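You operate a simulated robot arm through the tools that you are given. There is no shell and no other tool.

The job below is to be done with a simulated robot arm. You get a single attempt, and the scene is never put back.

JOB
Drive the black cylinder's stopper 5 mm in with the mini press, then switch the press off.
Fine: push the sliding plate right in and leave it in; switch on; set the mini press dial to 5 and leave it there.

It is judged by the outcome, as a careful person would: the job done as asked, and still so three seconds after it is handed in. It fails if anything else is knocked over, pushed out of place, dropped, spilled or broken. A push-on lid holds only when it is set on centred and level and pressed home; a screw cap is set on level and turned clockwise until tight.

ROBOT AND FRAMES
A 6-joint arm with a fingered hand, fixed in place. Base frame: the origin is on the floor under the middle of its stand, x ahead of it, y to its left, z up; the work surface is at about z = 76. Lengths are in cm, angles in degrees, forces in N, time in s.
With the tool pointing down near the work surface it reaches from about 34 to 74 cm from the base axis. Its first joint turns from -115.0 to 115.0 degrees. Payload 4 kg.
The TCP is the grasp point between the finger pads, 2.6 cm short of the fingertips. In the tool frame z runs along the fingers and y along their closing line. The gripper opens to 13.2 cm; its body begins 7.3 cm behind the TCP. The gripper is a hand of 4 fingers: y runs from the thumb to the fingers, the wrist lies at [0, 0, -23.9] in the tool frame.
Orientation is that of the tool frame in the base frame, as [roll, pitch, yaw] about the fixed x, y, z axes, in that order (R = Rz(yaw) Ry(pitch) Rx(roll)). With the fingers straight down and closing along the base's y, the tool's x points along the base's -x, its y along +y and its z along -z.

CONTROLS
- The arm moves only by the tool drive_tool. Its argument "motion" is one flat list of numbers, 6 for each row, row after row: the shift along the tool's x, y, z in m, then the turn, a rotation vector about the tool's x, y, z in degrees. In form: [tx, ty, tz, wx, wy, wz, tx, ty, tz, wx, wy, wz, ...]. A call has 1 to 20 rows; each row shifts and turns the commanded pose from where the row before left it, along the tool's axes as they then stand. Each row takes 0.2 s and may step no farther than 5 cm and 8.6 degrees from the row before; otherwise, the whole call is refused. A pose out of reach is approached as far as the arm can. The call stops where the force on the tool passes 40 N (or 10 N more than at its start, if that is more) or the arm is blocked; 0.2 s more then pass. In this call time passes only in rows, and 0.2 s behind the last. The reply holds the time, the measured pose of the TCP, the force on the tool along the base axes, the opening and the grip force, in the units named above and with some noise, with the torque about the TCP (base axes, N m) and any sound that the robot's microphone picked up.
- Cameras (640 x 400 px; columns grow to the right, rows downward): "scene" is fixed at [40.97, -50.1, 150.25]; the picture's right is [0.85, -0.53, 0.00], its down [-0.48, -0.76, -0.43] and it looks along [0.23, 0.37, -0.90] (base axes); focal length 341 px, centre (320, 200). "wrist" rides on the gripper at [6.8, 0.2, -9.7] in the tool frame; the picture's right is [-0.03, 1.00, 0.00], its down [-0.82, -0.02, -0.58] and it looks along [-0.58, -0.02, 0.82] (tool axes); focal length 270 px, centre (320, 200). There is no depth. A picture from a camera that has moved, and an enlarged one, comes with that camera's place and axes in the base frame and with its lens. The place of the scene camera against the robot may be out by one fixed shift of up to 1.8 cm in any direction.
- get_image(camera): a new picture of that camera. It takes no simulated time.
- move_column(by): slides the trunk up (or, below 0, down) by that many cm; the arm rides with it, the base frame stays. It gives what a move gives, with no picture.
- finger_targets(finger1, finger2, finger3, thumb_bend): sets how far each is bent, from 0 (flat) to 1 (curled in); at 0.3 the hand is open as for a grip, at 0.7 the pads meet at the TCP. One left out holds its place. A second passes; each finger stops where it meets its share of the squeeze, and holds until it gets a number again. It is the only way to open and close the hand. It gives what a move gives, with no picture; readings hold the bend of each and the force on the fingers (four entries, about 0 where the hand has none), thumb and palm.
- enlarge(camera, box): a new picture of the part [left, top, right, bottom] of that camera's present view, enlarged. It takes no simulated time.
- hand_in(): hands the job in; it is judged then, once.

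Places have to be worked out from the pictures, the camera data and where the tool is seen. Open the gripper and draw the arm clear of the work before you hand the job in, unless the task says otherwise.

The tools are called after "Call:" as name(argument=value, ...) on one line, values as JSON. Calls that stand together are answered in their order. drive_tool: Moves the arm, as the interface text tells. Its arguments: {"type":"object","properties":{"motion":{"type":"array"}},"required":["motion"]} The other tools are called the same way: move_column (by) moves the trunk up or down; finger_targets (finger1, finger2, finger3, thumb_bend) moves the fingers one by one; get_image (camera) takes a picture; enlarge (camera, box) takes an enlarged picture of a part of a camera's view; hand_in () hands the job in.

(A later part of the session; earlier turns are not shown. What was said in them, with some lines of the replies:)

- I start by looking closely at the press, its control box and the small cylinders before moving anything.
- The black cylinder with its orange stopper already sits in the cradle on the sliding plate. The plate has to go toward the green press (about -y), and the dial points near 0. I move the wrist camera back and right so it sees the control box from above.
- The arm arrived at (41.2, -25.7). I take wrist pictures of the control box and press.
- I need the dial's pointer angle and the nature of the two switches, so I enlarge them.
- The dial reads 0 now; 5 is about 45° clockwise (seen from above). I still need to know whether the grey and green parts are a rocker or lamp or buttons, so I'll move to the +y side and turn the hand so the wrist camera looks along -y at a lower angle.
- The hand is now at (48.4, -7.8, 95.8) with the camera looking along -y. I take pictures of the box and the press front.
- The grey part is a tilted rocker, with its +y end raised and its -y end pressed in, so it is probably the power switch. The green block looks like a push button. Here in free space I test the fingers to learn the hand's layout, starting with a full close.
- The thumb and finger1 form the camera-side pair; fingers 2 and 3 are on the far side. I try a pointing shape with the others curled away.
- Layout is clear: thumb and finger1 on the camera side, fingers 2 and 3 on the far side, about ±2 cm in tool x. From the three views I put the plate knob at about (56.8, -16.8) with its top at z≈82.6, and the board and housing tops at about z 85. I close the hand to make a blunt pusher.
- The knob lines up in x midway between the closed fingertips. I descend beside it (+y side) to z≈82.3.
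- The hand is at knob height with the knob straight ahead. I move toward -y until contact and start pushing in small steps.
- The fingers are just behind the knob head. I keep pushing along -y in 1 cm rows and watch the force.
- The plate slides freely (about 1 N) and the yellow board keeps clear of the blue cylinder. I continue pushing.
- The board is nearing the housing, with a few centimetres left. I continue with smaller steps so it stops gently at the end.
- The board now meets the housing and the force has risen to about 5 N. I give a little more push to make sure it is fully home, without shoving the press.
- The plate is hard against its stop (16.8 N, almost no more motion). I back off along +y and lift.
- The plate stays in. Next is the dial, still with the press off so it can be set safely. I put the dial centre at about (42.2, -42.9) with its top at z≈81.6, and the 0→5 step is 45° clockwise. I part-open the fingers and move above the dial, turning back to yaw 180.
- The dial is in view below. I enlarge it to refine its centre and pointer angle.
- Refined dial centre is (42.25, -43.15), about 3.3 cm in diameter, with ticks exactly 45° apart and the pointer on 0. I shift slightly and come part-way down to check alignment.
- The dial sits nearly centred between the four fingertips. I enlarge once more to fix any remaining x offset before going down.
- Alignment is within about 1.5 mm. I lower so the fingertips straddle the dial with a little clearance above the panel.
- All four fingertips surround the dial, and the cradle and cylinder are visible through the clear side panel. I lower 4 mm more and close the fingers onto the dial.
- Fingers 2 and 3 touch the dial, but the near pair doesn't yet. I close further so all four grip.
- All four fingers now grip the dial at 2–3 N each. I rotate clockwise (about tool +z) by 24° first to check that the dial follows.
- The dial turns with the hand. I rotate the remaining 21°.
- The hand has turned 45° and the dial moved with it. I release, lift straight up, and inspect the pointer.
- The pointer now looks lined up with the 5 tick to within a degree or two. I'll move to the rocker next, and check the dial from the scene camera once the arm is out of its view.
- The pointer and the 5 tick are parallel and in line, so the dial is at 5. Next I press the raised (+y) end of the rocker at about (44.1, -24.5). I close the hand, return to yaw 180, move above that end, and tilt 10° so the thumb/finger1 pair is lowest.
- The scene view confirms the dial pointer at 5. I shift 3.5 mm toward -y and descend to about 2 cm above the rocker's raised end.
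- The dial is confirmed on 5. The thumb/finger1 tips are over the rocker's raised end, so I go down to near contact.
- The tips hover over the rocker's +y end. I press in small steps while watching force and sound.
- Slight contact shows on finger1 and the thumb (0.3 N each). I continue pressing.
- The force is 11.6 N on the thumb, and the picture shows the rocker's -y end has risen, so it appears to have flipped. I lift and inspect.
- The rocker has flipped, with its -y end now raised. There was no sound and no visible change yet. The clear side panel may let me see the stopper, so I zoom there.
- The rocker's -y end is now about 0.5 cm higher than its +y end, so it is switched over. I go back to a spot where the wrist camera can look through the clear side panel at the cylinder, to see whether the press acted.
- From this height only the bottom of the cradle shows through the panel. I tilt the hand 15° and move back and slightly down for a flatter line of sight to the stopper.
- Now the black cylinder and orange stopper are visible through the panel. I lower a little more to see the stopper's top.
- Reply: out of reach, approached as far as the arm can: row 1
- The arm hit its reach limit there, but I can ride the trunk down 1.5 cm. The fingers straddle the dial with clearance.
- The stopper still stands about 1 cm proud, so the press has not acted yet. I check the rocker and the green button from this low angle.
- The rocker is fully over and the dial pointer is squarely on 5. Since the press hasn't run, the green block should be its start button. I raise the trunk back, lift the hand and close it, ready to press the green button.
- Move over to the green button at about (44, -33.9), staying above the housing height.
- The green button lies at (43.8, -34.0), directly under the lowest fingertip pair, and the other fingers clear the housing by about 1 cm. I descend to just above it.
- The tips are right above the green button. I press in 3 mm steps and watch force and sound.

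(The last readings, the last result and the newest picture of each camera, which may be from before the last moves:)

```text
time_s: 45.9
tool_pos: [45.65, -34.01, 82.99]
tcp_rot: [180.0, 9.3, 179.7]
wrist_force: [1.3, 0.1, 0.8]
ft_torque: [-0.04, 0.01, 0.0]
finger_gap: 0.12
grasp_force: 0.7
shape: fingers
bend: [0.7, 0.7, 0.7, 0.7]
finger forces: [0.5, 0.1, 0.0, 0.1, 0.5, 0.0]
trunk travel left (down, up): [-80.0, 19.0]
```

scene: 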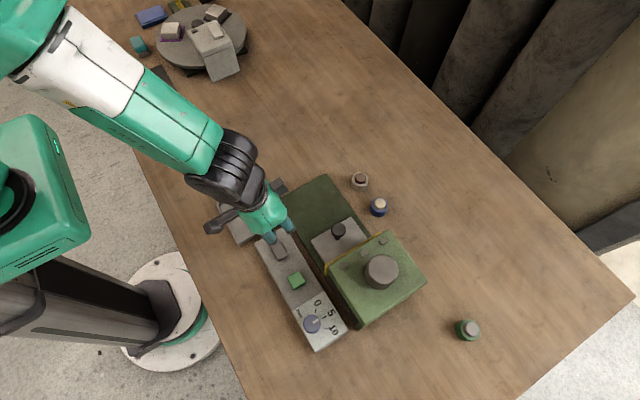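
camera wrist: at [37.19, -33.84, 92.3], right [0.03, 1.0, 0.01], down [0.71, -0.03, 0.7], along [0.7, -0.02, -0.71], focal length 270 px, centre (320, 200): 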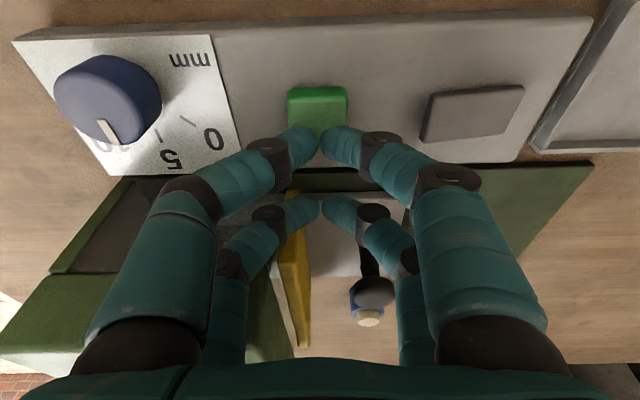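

Contact has begun (0.5 N on each tip). I press a little further.

Call:
drive_tool(motion=[0.0003, 0, 0.002, 0, 0, 0, 0.0003, 0, 0.002, 0, 0, 0])

Call:
enlarge(camera="wrist", box=[240, 70, 400, 170])

```text
time_s: 46.5
tool_pos: [45.59, -33.98, 82.71]
tcp_rot: [179.9, 9.4, 179.8]
wrist_force: [-1.0, 0.0, 3.0]
ft_torque: [-0.01, 0.06, 0.03]
finger_gap: 0.08
grasp_force: 1.2
shape: fingers
bend: [0.7, 0.7, 0.7, 0.7]
finger forces: [1.0, 0.1, 0.0, 0.0, 1.7, 0.1]
trunk travel left (down, up): [-80.0, 19.0]
heard: click
```

```text
4.00 times, centred on (320, 120) of wrist
camera zoom: at [37.29, -33.81, 91.08], right [0.03, 1.0, 0.01], down [0.71, -0.02, 0.7], along [0.7, -0.02, -0.71], focal length 1081 px, centre (320, 520)
```

zoom: 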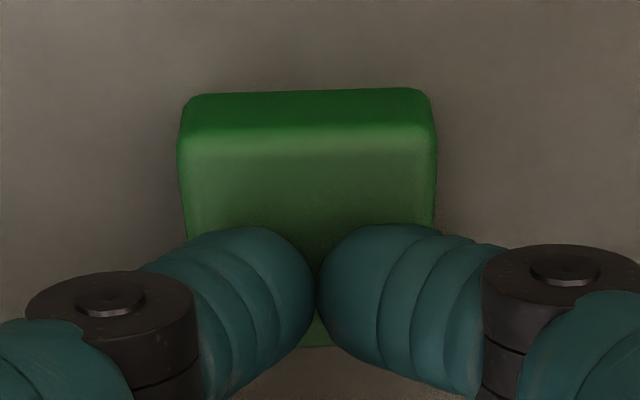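

A click was heard, so the button has actuated. I lift off it and check for sounds and for anything changing on the press.

Call:
drive_tool(motion=[-0.0032, 0, -0.0197, 0, 0, 0, -0.0048, 0, -0.0296, 0, 0, 0, -0.0048, 0, -0.0296, 0, 0, 0])

Call:
get_image(camera="wrist")

Call:
enlarge(camera="scene", box=[250, 225, 430, 350])

```text
time_s: 47.3
tool_pos: [45.7, -33.92, 90.68]
tcp_rot: [179.8, 9.3, 179.7]
wrist_force: [0.0, -0.4, 0.1]
ft_torque: [-0.01, 0.02, 0.0]
finger_gap: 0.09
grasp_force: 0.0
shape: fingers
bend: [0.7, 0.7, 0.7, 0.7]
finger forces: [0.1, 0.0, 0.0, 0.0, 0.0, 0.0]
trunk travel left (down, up): [-80.0, 19.0]
```

```text
taken
camera wrist: at [37.25, -33.77, 99.21], right [0.03, 1.0, 0.01], down [0.71, -0.03, 0.7], along [0.7, -0.02, -0.71], focal length 270 px, centre (320, 200)
```

wrist: 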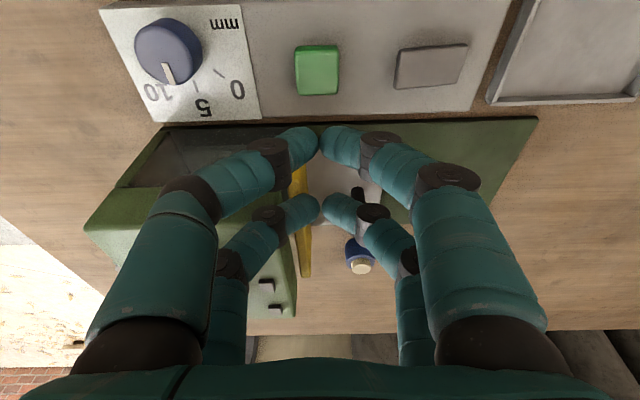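

```text
3.20 times, centred on (340, 288) of scene
camera zoom: at [40.97, -50.1, 150.25], right [0.85, -0.53, 0.0], down [-0.48, -0.76, -0.43], along [0.23, 0.37, -0.9], focal length 1092 px, centre (256, -80)
```

zoom: 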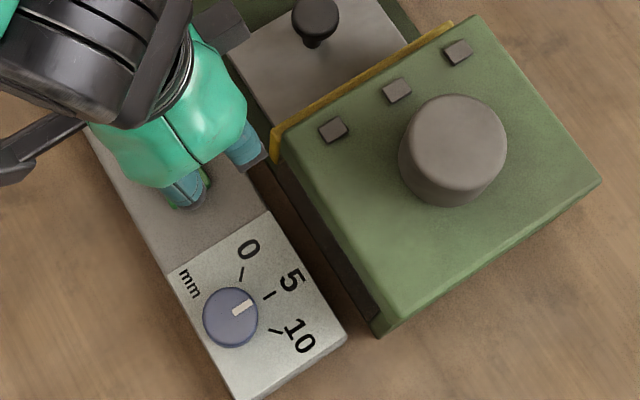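

No obvious outward change, so I go back to the low viewpoint to look at the stopper through the side panel.

Call:
finger_targets(finger1=0.5, finger2=0.5, finger3=0.5, thumb_bend=0.5)

Call:
drive_tool(motion=[0.02162, -0.03167, -0.0103, 0, 0, 0, 0.02162, -0.03167, -0.0103, 0, 0, 0, 0.02162, -0.03167, -0.0103, 0, 0, 0, 0, 0, 0, 0, -5, 0, 0.00976, 0, 0.0383, 0, 0, 0, 0.00976, 0, 0.0383, 0, 0, 0])

Call:
move_column(by=-1.5)

Call:
get_image(camera="wrist")

Call:
enlarge(camera="wrist", box=[285, 265, 385, 325])

```text
time_s: 48.3
tool_pos: [45.63, -33.95, 90.76]
tcp_rot: [180.0, 9.3, 179.6]
wrist_force: [-0.6, 0.4, 0.6]
ft_torque: [0.0, 0.01, -0.01]
finger_gap: 6.51
grasp_force: 0.1
shape: fingers
bend: [0.5, 0.5, 0.5, 0.5]
finger forces: [0.1, 0.0, 0.1, 0.0, 0.0, 0.1]
trunk travel left (down, up): [-80.0, 19.0]
```

```text
time_s: 49.7
tool_pos: [38.81, -43.85, 84.29]
tcp_rot: [179.9, 14.2, 179.6]
wrist_force: [0.4, -0.6, 0.0]
ft_torque: [0.06, -0.02, 0.02]
finger_gap: 6.52
grasp_force: 0.1
shape: fingers
bend: [0.5, 0.5, 0.5, 0.5]
finger forces: [0.0, 0.1, 0.0, 0.1, 0.0, 0.1]
trunk travel left (down, up): [-80.0, 19.0]
```

```text
time_s: 50.3
tool_pos: [38.72, -44.04, 82.89]
tcp_rot: [179.9, 14.2, 179.7]
wrist_force: [0.1, -0.4, -0.6]
ft_torque: [0.0, 0.03, 0.01]
finger_gap: 6.54
grasp_force: 0.1
shape: fingers
bend: [0.5, 0.5, 0.5, 0.5]
finger forces: [0.0, 0.0, 0.0, 0.0, 0.0, 0.0]
trunk travel left (down, up): [-78.5, 20.5]
```

```text
taken
camera wrist: at [29.68, -43.69, 90.66], right [0.03, 1.0, 0.01], down [0.65, -0.03, 0.76], along [0.76, -0.02, -0.65], focal length 270 px, centre (320, 200)
```

wrist: 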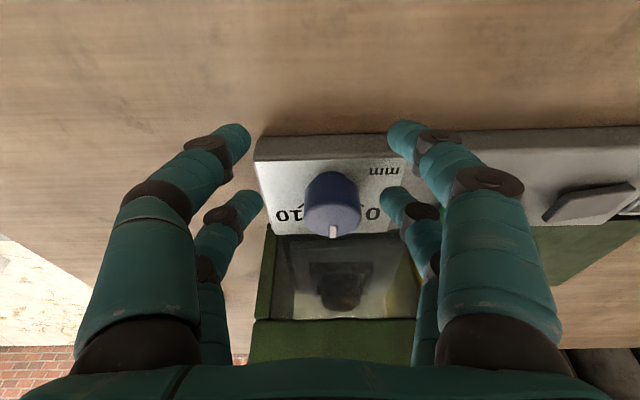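

```text
6.40 times, centred on (335, 295) of wrist
camera zoom: at [29.68, -43.69, 90.66], right [0.03, 1.0, 0.01], down [0.65, -0.03, 0.76], along [0.76, -0.02, -0.65], focal length 1730 px, centre (224, -408)
```

zoom: 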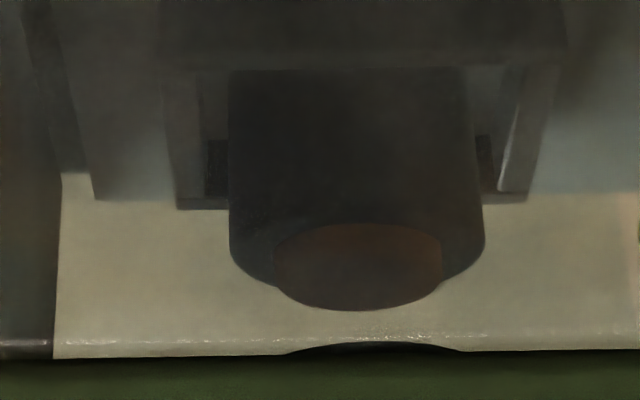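

The stopper now stands only about half as proud as before (roughly 0.5 cm instead of 1 cm) and the ram is back up, so the press has driven it in. Next I'll switch off by pressing the rocker's raised -y end; first I lift clear of the dial and close the hand.

Call:
move_column(by=1.5)

Call:
drive_tool(motion=[-0.01035, 0, -0.0386, 0, 0, 0, -0.01035, 0, -0.0386, 0, 0, 0, 0, 0, 0, 0, 5, 0])

Call:
finger_targets(finger1=0.7, finger2=0.7, finger3=0.7, thumb_bend=0.7)

```text
time_s: 50.9
tool_pos: [38.84, -43.93, 84.36]
tcp_rot: [180.0, 14.2, 179.7]
wrist_force: [-0.8, -1.0, 0.7]
ft_torque: [0.0, 0.02, 0.04]
finger_gap: 6.57
grasp_force: 0.0
shape: fingers
bend: [0.5, 0.5, 0.5, 0.5]
finger forces: [0.1, 0.1, 0.0, 0.1, 0.0, 0.0]
trunk travel left (down, up): [-80.0, 19.0]
```

```text
time_s: 51.7
tool_pos: [38.82, -43.98, 92.3]
tcp_rot: [179.8, 9.2, 179.7]
wrist_force: [-1.0, -0.3, 0.3]
ft_torque: [0.01, -0.01, 0.0]
finger_gap: 6.57
grasp_force: 0.0
shape: fingers
bend: [0.5, 0.5, 0.5, 0.5]
finger forces: [0.0, 0.1, 0.0, 0.0, 0.0, 0.0]
trunk travel left (down, up): [-80.0, 19.0]
```

```text
time_s: 52.7
tool_pos: [38.88, -44.09, 92.47]
tcp_rot: [179.9, 9.2, 179.7]
wrist_force: [-0.3, 0.2, -1.2]
ft_torque: [0.01, -0.03, 0.03]
finger_gap: 0.17
grasp_force: 0.1
shape: fingers
bend: [0.7, 0.7, 0.7, 0.7]
finger forces: [0.0, 0.0, 0.0, 0.0, 0.0, 0.1]
trunk travel left (down, up): [-80.0, 19.0]
```

I move over the rocker's raised -y end, near (44.0, -28).

Call:
drive_tool(motion=[-0.0157, 0.0401, 0.0086, 0, 0, 0, -0.0157, 0.0401, 0.0086, 0, 0, 0, -0.0157, 0.0401, 0.0086, 0, 0, 0, -0.0157, 0.0401, 0.0086, 0, 0, 0])

Call:
get_image(camera="wrist")

Call:
enlarge(camera="wrist", box=[240, 30, 400, 150])

```text
time_s: 53.7
tool_pos: [45.44, -27.84, 90.29]
tcp_rot: [180.0, 9.2, 179.6]
wrist_force: [-0.7, 0.7, -0.5]
ft_torque: [0.0, 0.01, 0.02]
finger_gap: 0.14
grasp_force: 0.0
shape: fingers
bend: [0.7, 0.7, 0.7, 0.7]
finger forces: [0.1, 0.0, 0.0, 0.0, 0.0, 0.0]
trunk travel left (down, up): [-80.0, 19.0]
```

```text
taken
camera wrist: at [37.07, -27.53, 98.7], right [0.03, 1.0, 0.0], down [0.71, -0.03, 0.7], along [0.7, -0.02, -0.71], focal length 270 px, centre (320, 200)
```

wrist: 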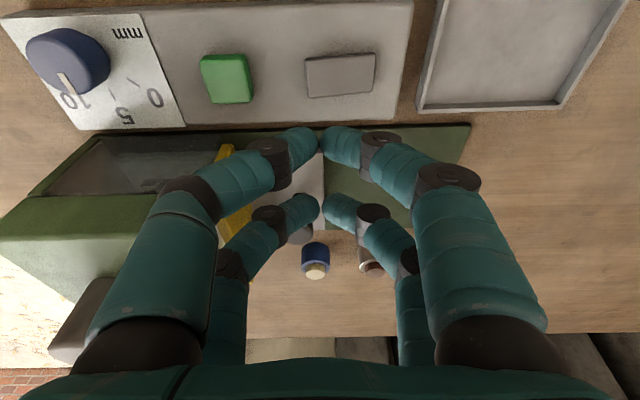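

```text
3.33 times, centred on (320, 90) of wrist
camera zoom: at [37.07, -27.53, 98.7], right [0.03, 1.0, 0.0], down [0.71, -0.03, 0.7], along [0.7, -0.02, -0.71], focal length 901 px, centre (320, 567)
```

zoom: 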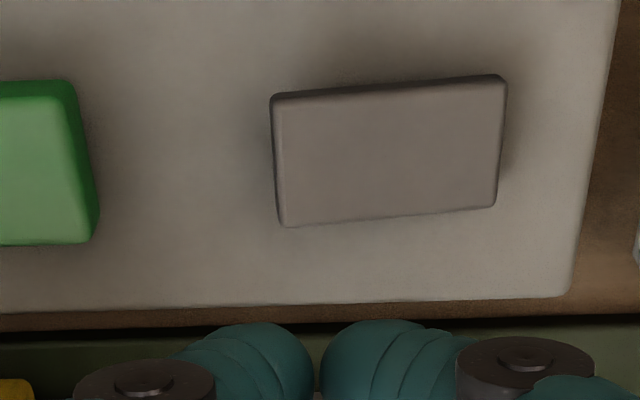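

The -y end of the rocker is at y≈-28.5 and the tips sit at about y -27.1 and -28.5, so alignment is good. I descend to just above it.

Call:
drive_tool(motion=[0.0056, 0, 0.0345, 0, 0, 0, 0.0036, 0, 0.0222, 0, 0, 0, 0.0016, 0, 0.0099, 0, 0, 0])

Call:
enlarge(camera="wrist", box=[220, 60, 420, 185])

```text
time_s: 54.5
tool_pos: [45.62, -27.79, 83.33]
tcp_rot: [180.0, 9.1, 179.7]
wrist_force: [1.0, -0.4, 0.6]
ft_torque: [0.01, -0.02, 0.03]
finger_gap: 0.12
grasp_force: 0.0
shape: fingers
bend: [0.7, 0.7, 0.7, 0.7]
finger forces: [0.1, 0.0, 0.0, 0.1, 0.0, 0.1]
trunk travel left (down, up): [-80.0, 19.0]
```

```text
3.20 times, centred on (320, 122) of wrist
camera zoom: at [37.23, -27.62, 91.8], right [0.03, 1.0, 0.01], down [0.71, -0.03, 0.7], along [0.7, -0.02, -0.71], focal length 865 px, centre (320, 448)
```

zoom: 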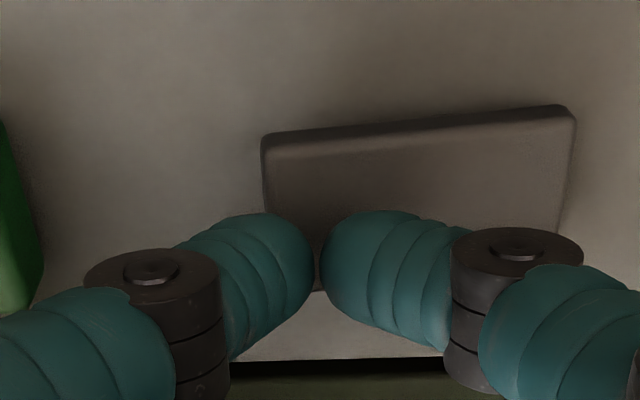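

The tips are over the raised -y end. I press in small steps.

Call:
drive_tool(motion=[0.0005, 0, 0.003, 0, 0, 0, 0.0005, 0, 0.003, 0, 0, 0])

Call:
drive_tool(motion=[0.0004, 0, 0.0025, 0, 0, 0, 0.0004, 0, 0.0025, 0, 0, 0])

Call:
enlarge(camera="wrist", box=[220, 60, 420, 185])

```text
time_s: 55.1
tool_pos: [45.74, -27.8, 82.71]
tcp_rot: [179.9, 9.3, 179.7]
wrist_force: [-0.4, 0.9, 2.1]
ft_torque: [0.07, 0.05, 0.0]
finger_gap: 0.14
grasp_force: 1.5
shape: fingers
bend: [0.7, 0.7, 0.7, 0.7]
finger forces: [2.8, 0.0, 0.1, 0.1, 0.3, 0.0]
trunk travel left (down, up): [-80.0, 19.0]
```

```text
time_s: 55.7
tool_pos: [45.61, -27.71, 82.24]
tcp_rot: [-180.0, 9.3, 179.7]
wrist_force: [-0.8, 2.5, 9.5]
ft_torque: [0.08, 0.17, -0.04]
finger_gap: 0.0
grasp_force: 4.6
shape: fingers
bend: [0.71, 0.7, 0.7, 0.7]
finger forces: [9.2, 0.0, 0.0, 0.1, 0.0, 0.0]
trunk travel left (down, up): [-80.0, 19.0]
```

```text
3.20 times, centred on (320, 122) of wrist
camera zoom: at [37.34, -27.68, 90.78], right [0.03, 1.0, 0.0], down [0.71, -0.02, 0.7], along [0.7, -0.02, -0.71], focal length 865 px, centre (320, 448)
```

zoom: 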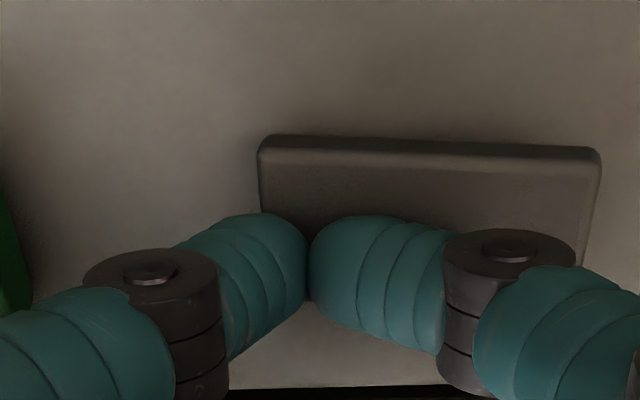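

The rocker edge now slopes the other way (+y end raised again), just like the original off state. I lift off and verify.

Call:
drive_tool(motion=[-0.0032, 0, -0.0197, 0, 0, 0, -0.0056, 0, -0.0345, 0, 0, 0, -0.0064, 0, -0.0395, 0, 0, 0])

Call:
get_image(camera="wrist")

Call:
enlarge(camera="wrist", box=[260, 30, 420, 130])

Call:
get_image(camera="scene")

```text
time_s: 56.5
tool_pos: [45.72, -27.77, 91.68]
tcp_rot: [179.9, 9.2, 179.7]
wrist_force: [-0.1, -0.1, 0.2]
ft_torque: [0.01, 0.0, 0.01]
finger_gap: 0.1
grasp_force: 0.0
shape: fingers
bend: [0.7, 0.7, 0.7, 0.7]
finger forces: [0.0, 0.1, 0.0, 0.0, 0.0, 0.0]
trunk travel left (down, up): [-80.0, 19.0]
```

```text
taken
camera wrist: at [37.35, -27.57, 100.22], right [0.03, 1.0, 0.01], down [0.71, -0.03, 0.7], along [0.7, -0.02, -0.71], focal length 270 px, centre (320, 200)
```

wrist: 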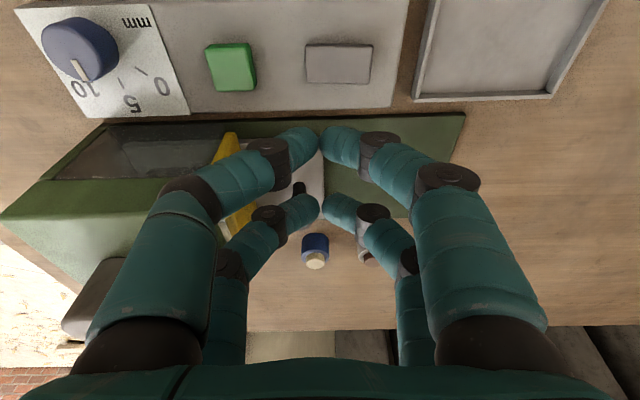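

```text
4.00 times, centred on (340, 80) of wrist
camera zoom: at [37.35, -27.57, 100.22], right [0.03, 1.0, 0.01], down [0.71, -0.03, 0.7], along [0.7, -0.02, -0.71], focal length 1081 px, centre (240, 680)
```

zoom: 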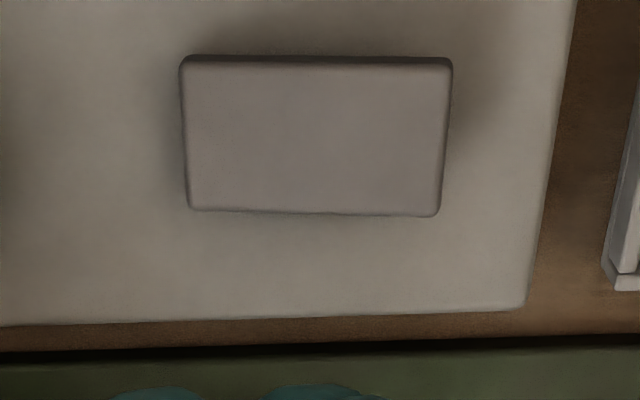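

```text
taken
```

scene: 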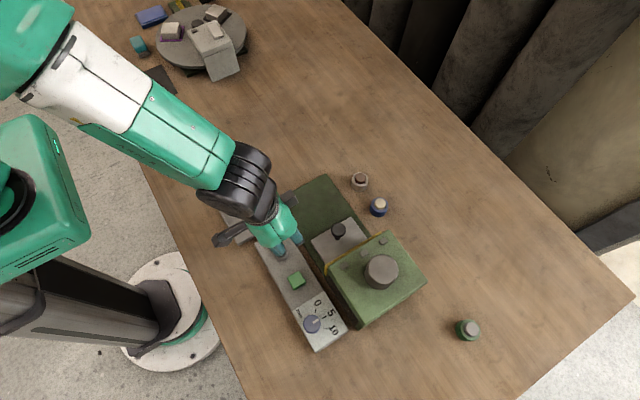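

The rocker is back to its original off position, and the dial and plate are unchanged. I lift, straighten and move the arm clear, then open the hand.

Call:
drive_tool(motion=[-0.0056, 0, -0.0345, 0, 0, 0, -0.0056, 0, -0.0345, 0, 0, 0, -0.0056, 0, -0.0345, 0, 0, 0, -0.0056, 0, -0.0345, 0, 0, 0, 0, 0, 0, 0, 4.6, 0, 0, 0, 0, 0, 4.6, 0, -0.01, 0.035, 0, 0, 0, 0, -0.01, 0.035, 0, 0, 0, 0, -0.01, 0.035, 0, 0, 0, 0, -0.01, 0.035, 0, 0, 0, 0, -0.01, 0.035, 0, 0, 0, 0])

Call:
finger_targets(finger1=0.3, finger2=0.3, finger3=0.3, thumb_bend=0.3)

Call:
get_image(camera="scene")

Call:
enlarge(camera="scene", box=[220, 160, 440, 360])

Call:
enlarge(camera="scene", box=[260, 230, 350, 290])

Call:
get_image(camera="wrist")

```text
time_s: 58.9
tool_pos: [50.65, -10.42, 105.76]
tcp_rot: [179.8, 0.1, 179.7]
wrist_force: [0.9, 0.1, 0.7]
ft_torque: [0.02, 0.02, 0.03]
finger_gap: 0.08
grasp_force: 0.1
shape: fingers
bend: [0.7, 0.7, 0.7, 0.7]
finger forces: [0.0, 0.1, 0.0, 0.0, 0.0, 0.0]
trunk travel left (down, up): [-80.0, 19.0]
```

```text
time_s: 59.9
tool_pos: [50.82, -10.55, 105.59]
tcp_rot: [179.9, 0.0, 179.7]
wrist_force: [-0.1, 0.8, -0.1]
ft_torque: [-0.02, -0.01, -0.01]
finger_gap: 13.24
grasp_force: 0.1
shape: fingers
bend: [0.3, 0.3, 0.3, 0.3]
finger forces: [0.1, 0.0, 0.0, 0.0, 0.0, 0.0]
trunk travel left (down, up): [-80.0, 19.0]
```

```text
taken
```

scene: 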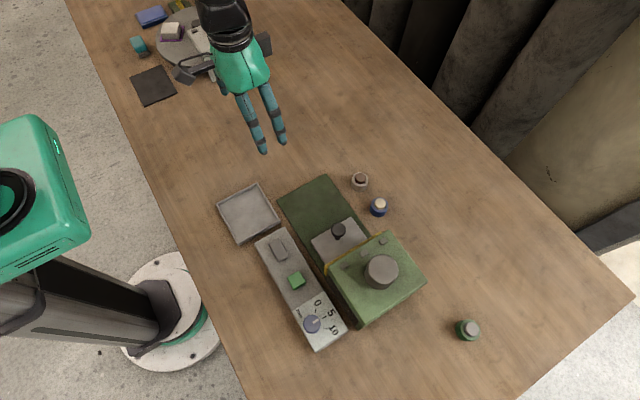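

```text
2.00 times, centred on (330, 260) of scene
camera zoom: at [40.97, -50.1, 150.25], right [0.85, -0.53, 0.0], down [-0.48, -0.76, -0.43], along [0.23, 0.37, -0.9], focal length 682 px, centre (300, 80)
```

zoom: 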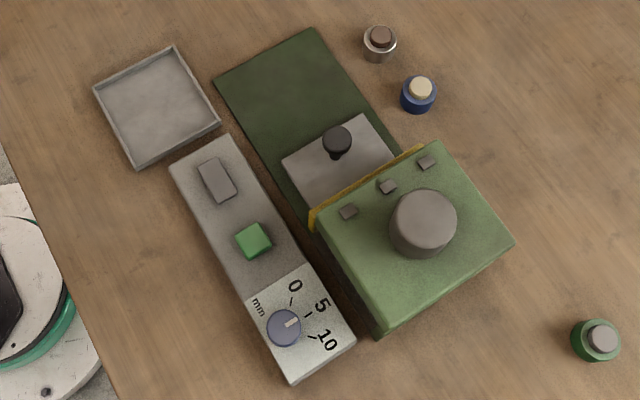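

```text
6.67 times, centred on (305, 260) of scene
camera zoom: at [40.97, -50.1, 150.25], right [0.85, -0.53, 0.0], down [-0.48, -0.76, -0.43], along [0.23, 0.37, -0.9], focal length 2275 px, centre (420, -200)
```

zoom: 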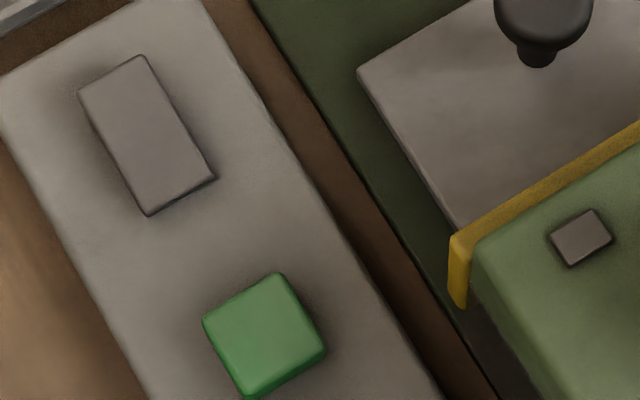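

```text
taken
camera wrist: at [43.83, -10.4, 115.44], right [0.03, 1.0, 0.0], down [0.82, -0.03, 0.58], along [0.58, -0.02, -0.82], focal length 270 px, centre (320, 200)
```

wrist: 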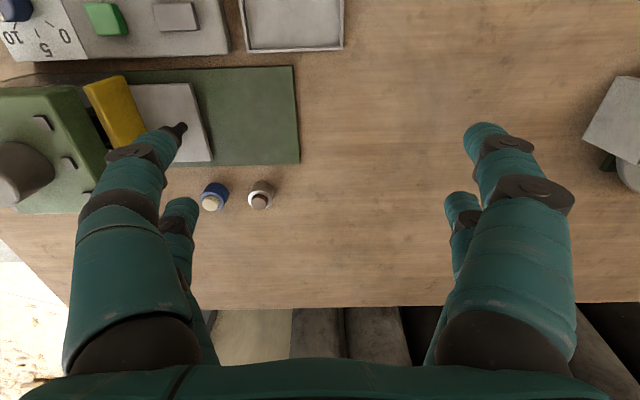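

Everything checks out: plate fully in, dial on 5, rocker back at off, stopper driven in, the other items where they were, and the arm clear with the hand open. I hand the job in.

Call:
hand_in()

```text
The job is handed in.
```

The job is done and handed in: the black cylinder's stopper is pressed in and the mini press is switched off. I could not measure the depth exactly.

- **Plate:** pushed in until it met its stop, and left in.
- **Dial:** set to 5 while the press was still off. The pointer lines up with the 5 mark to within about 2°, and it is left there.
- **Pressing:** switching on did nothing by itself, so I pressed the green button once and heard it click. Seen through the clear side panel, the stopper went from about 1 cm above the cylinder to about 0.5 cm. That is my estimate from pictures, good to about a millimetre.
- **Switch off:** the power switch is back in its original position.

Nothing else looked moved or knocked over in the last pictures. The hand is open and the arm is clear of the work.
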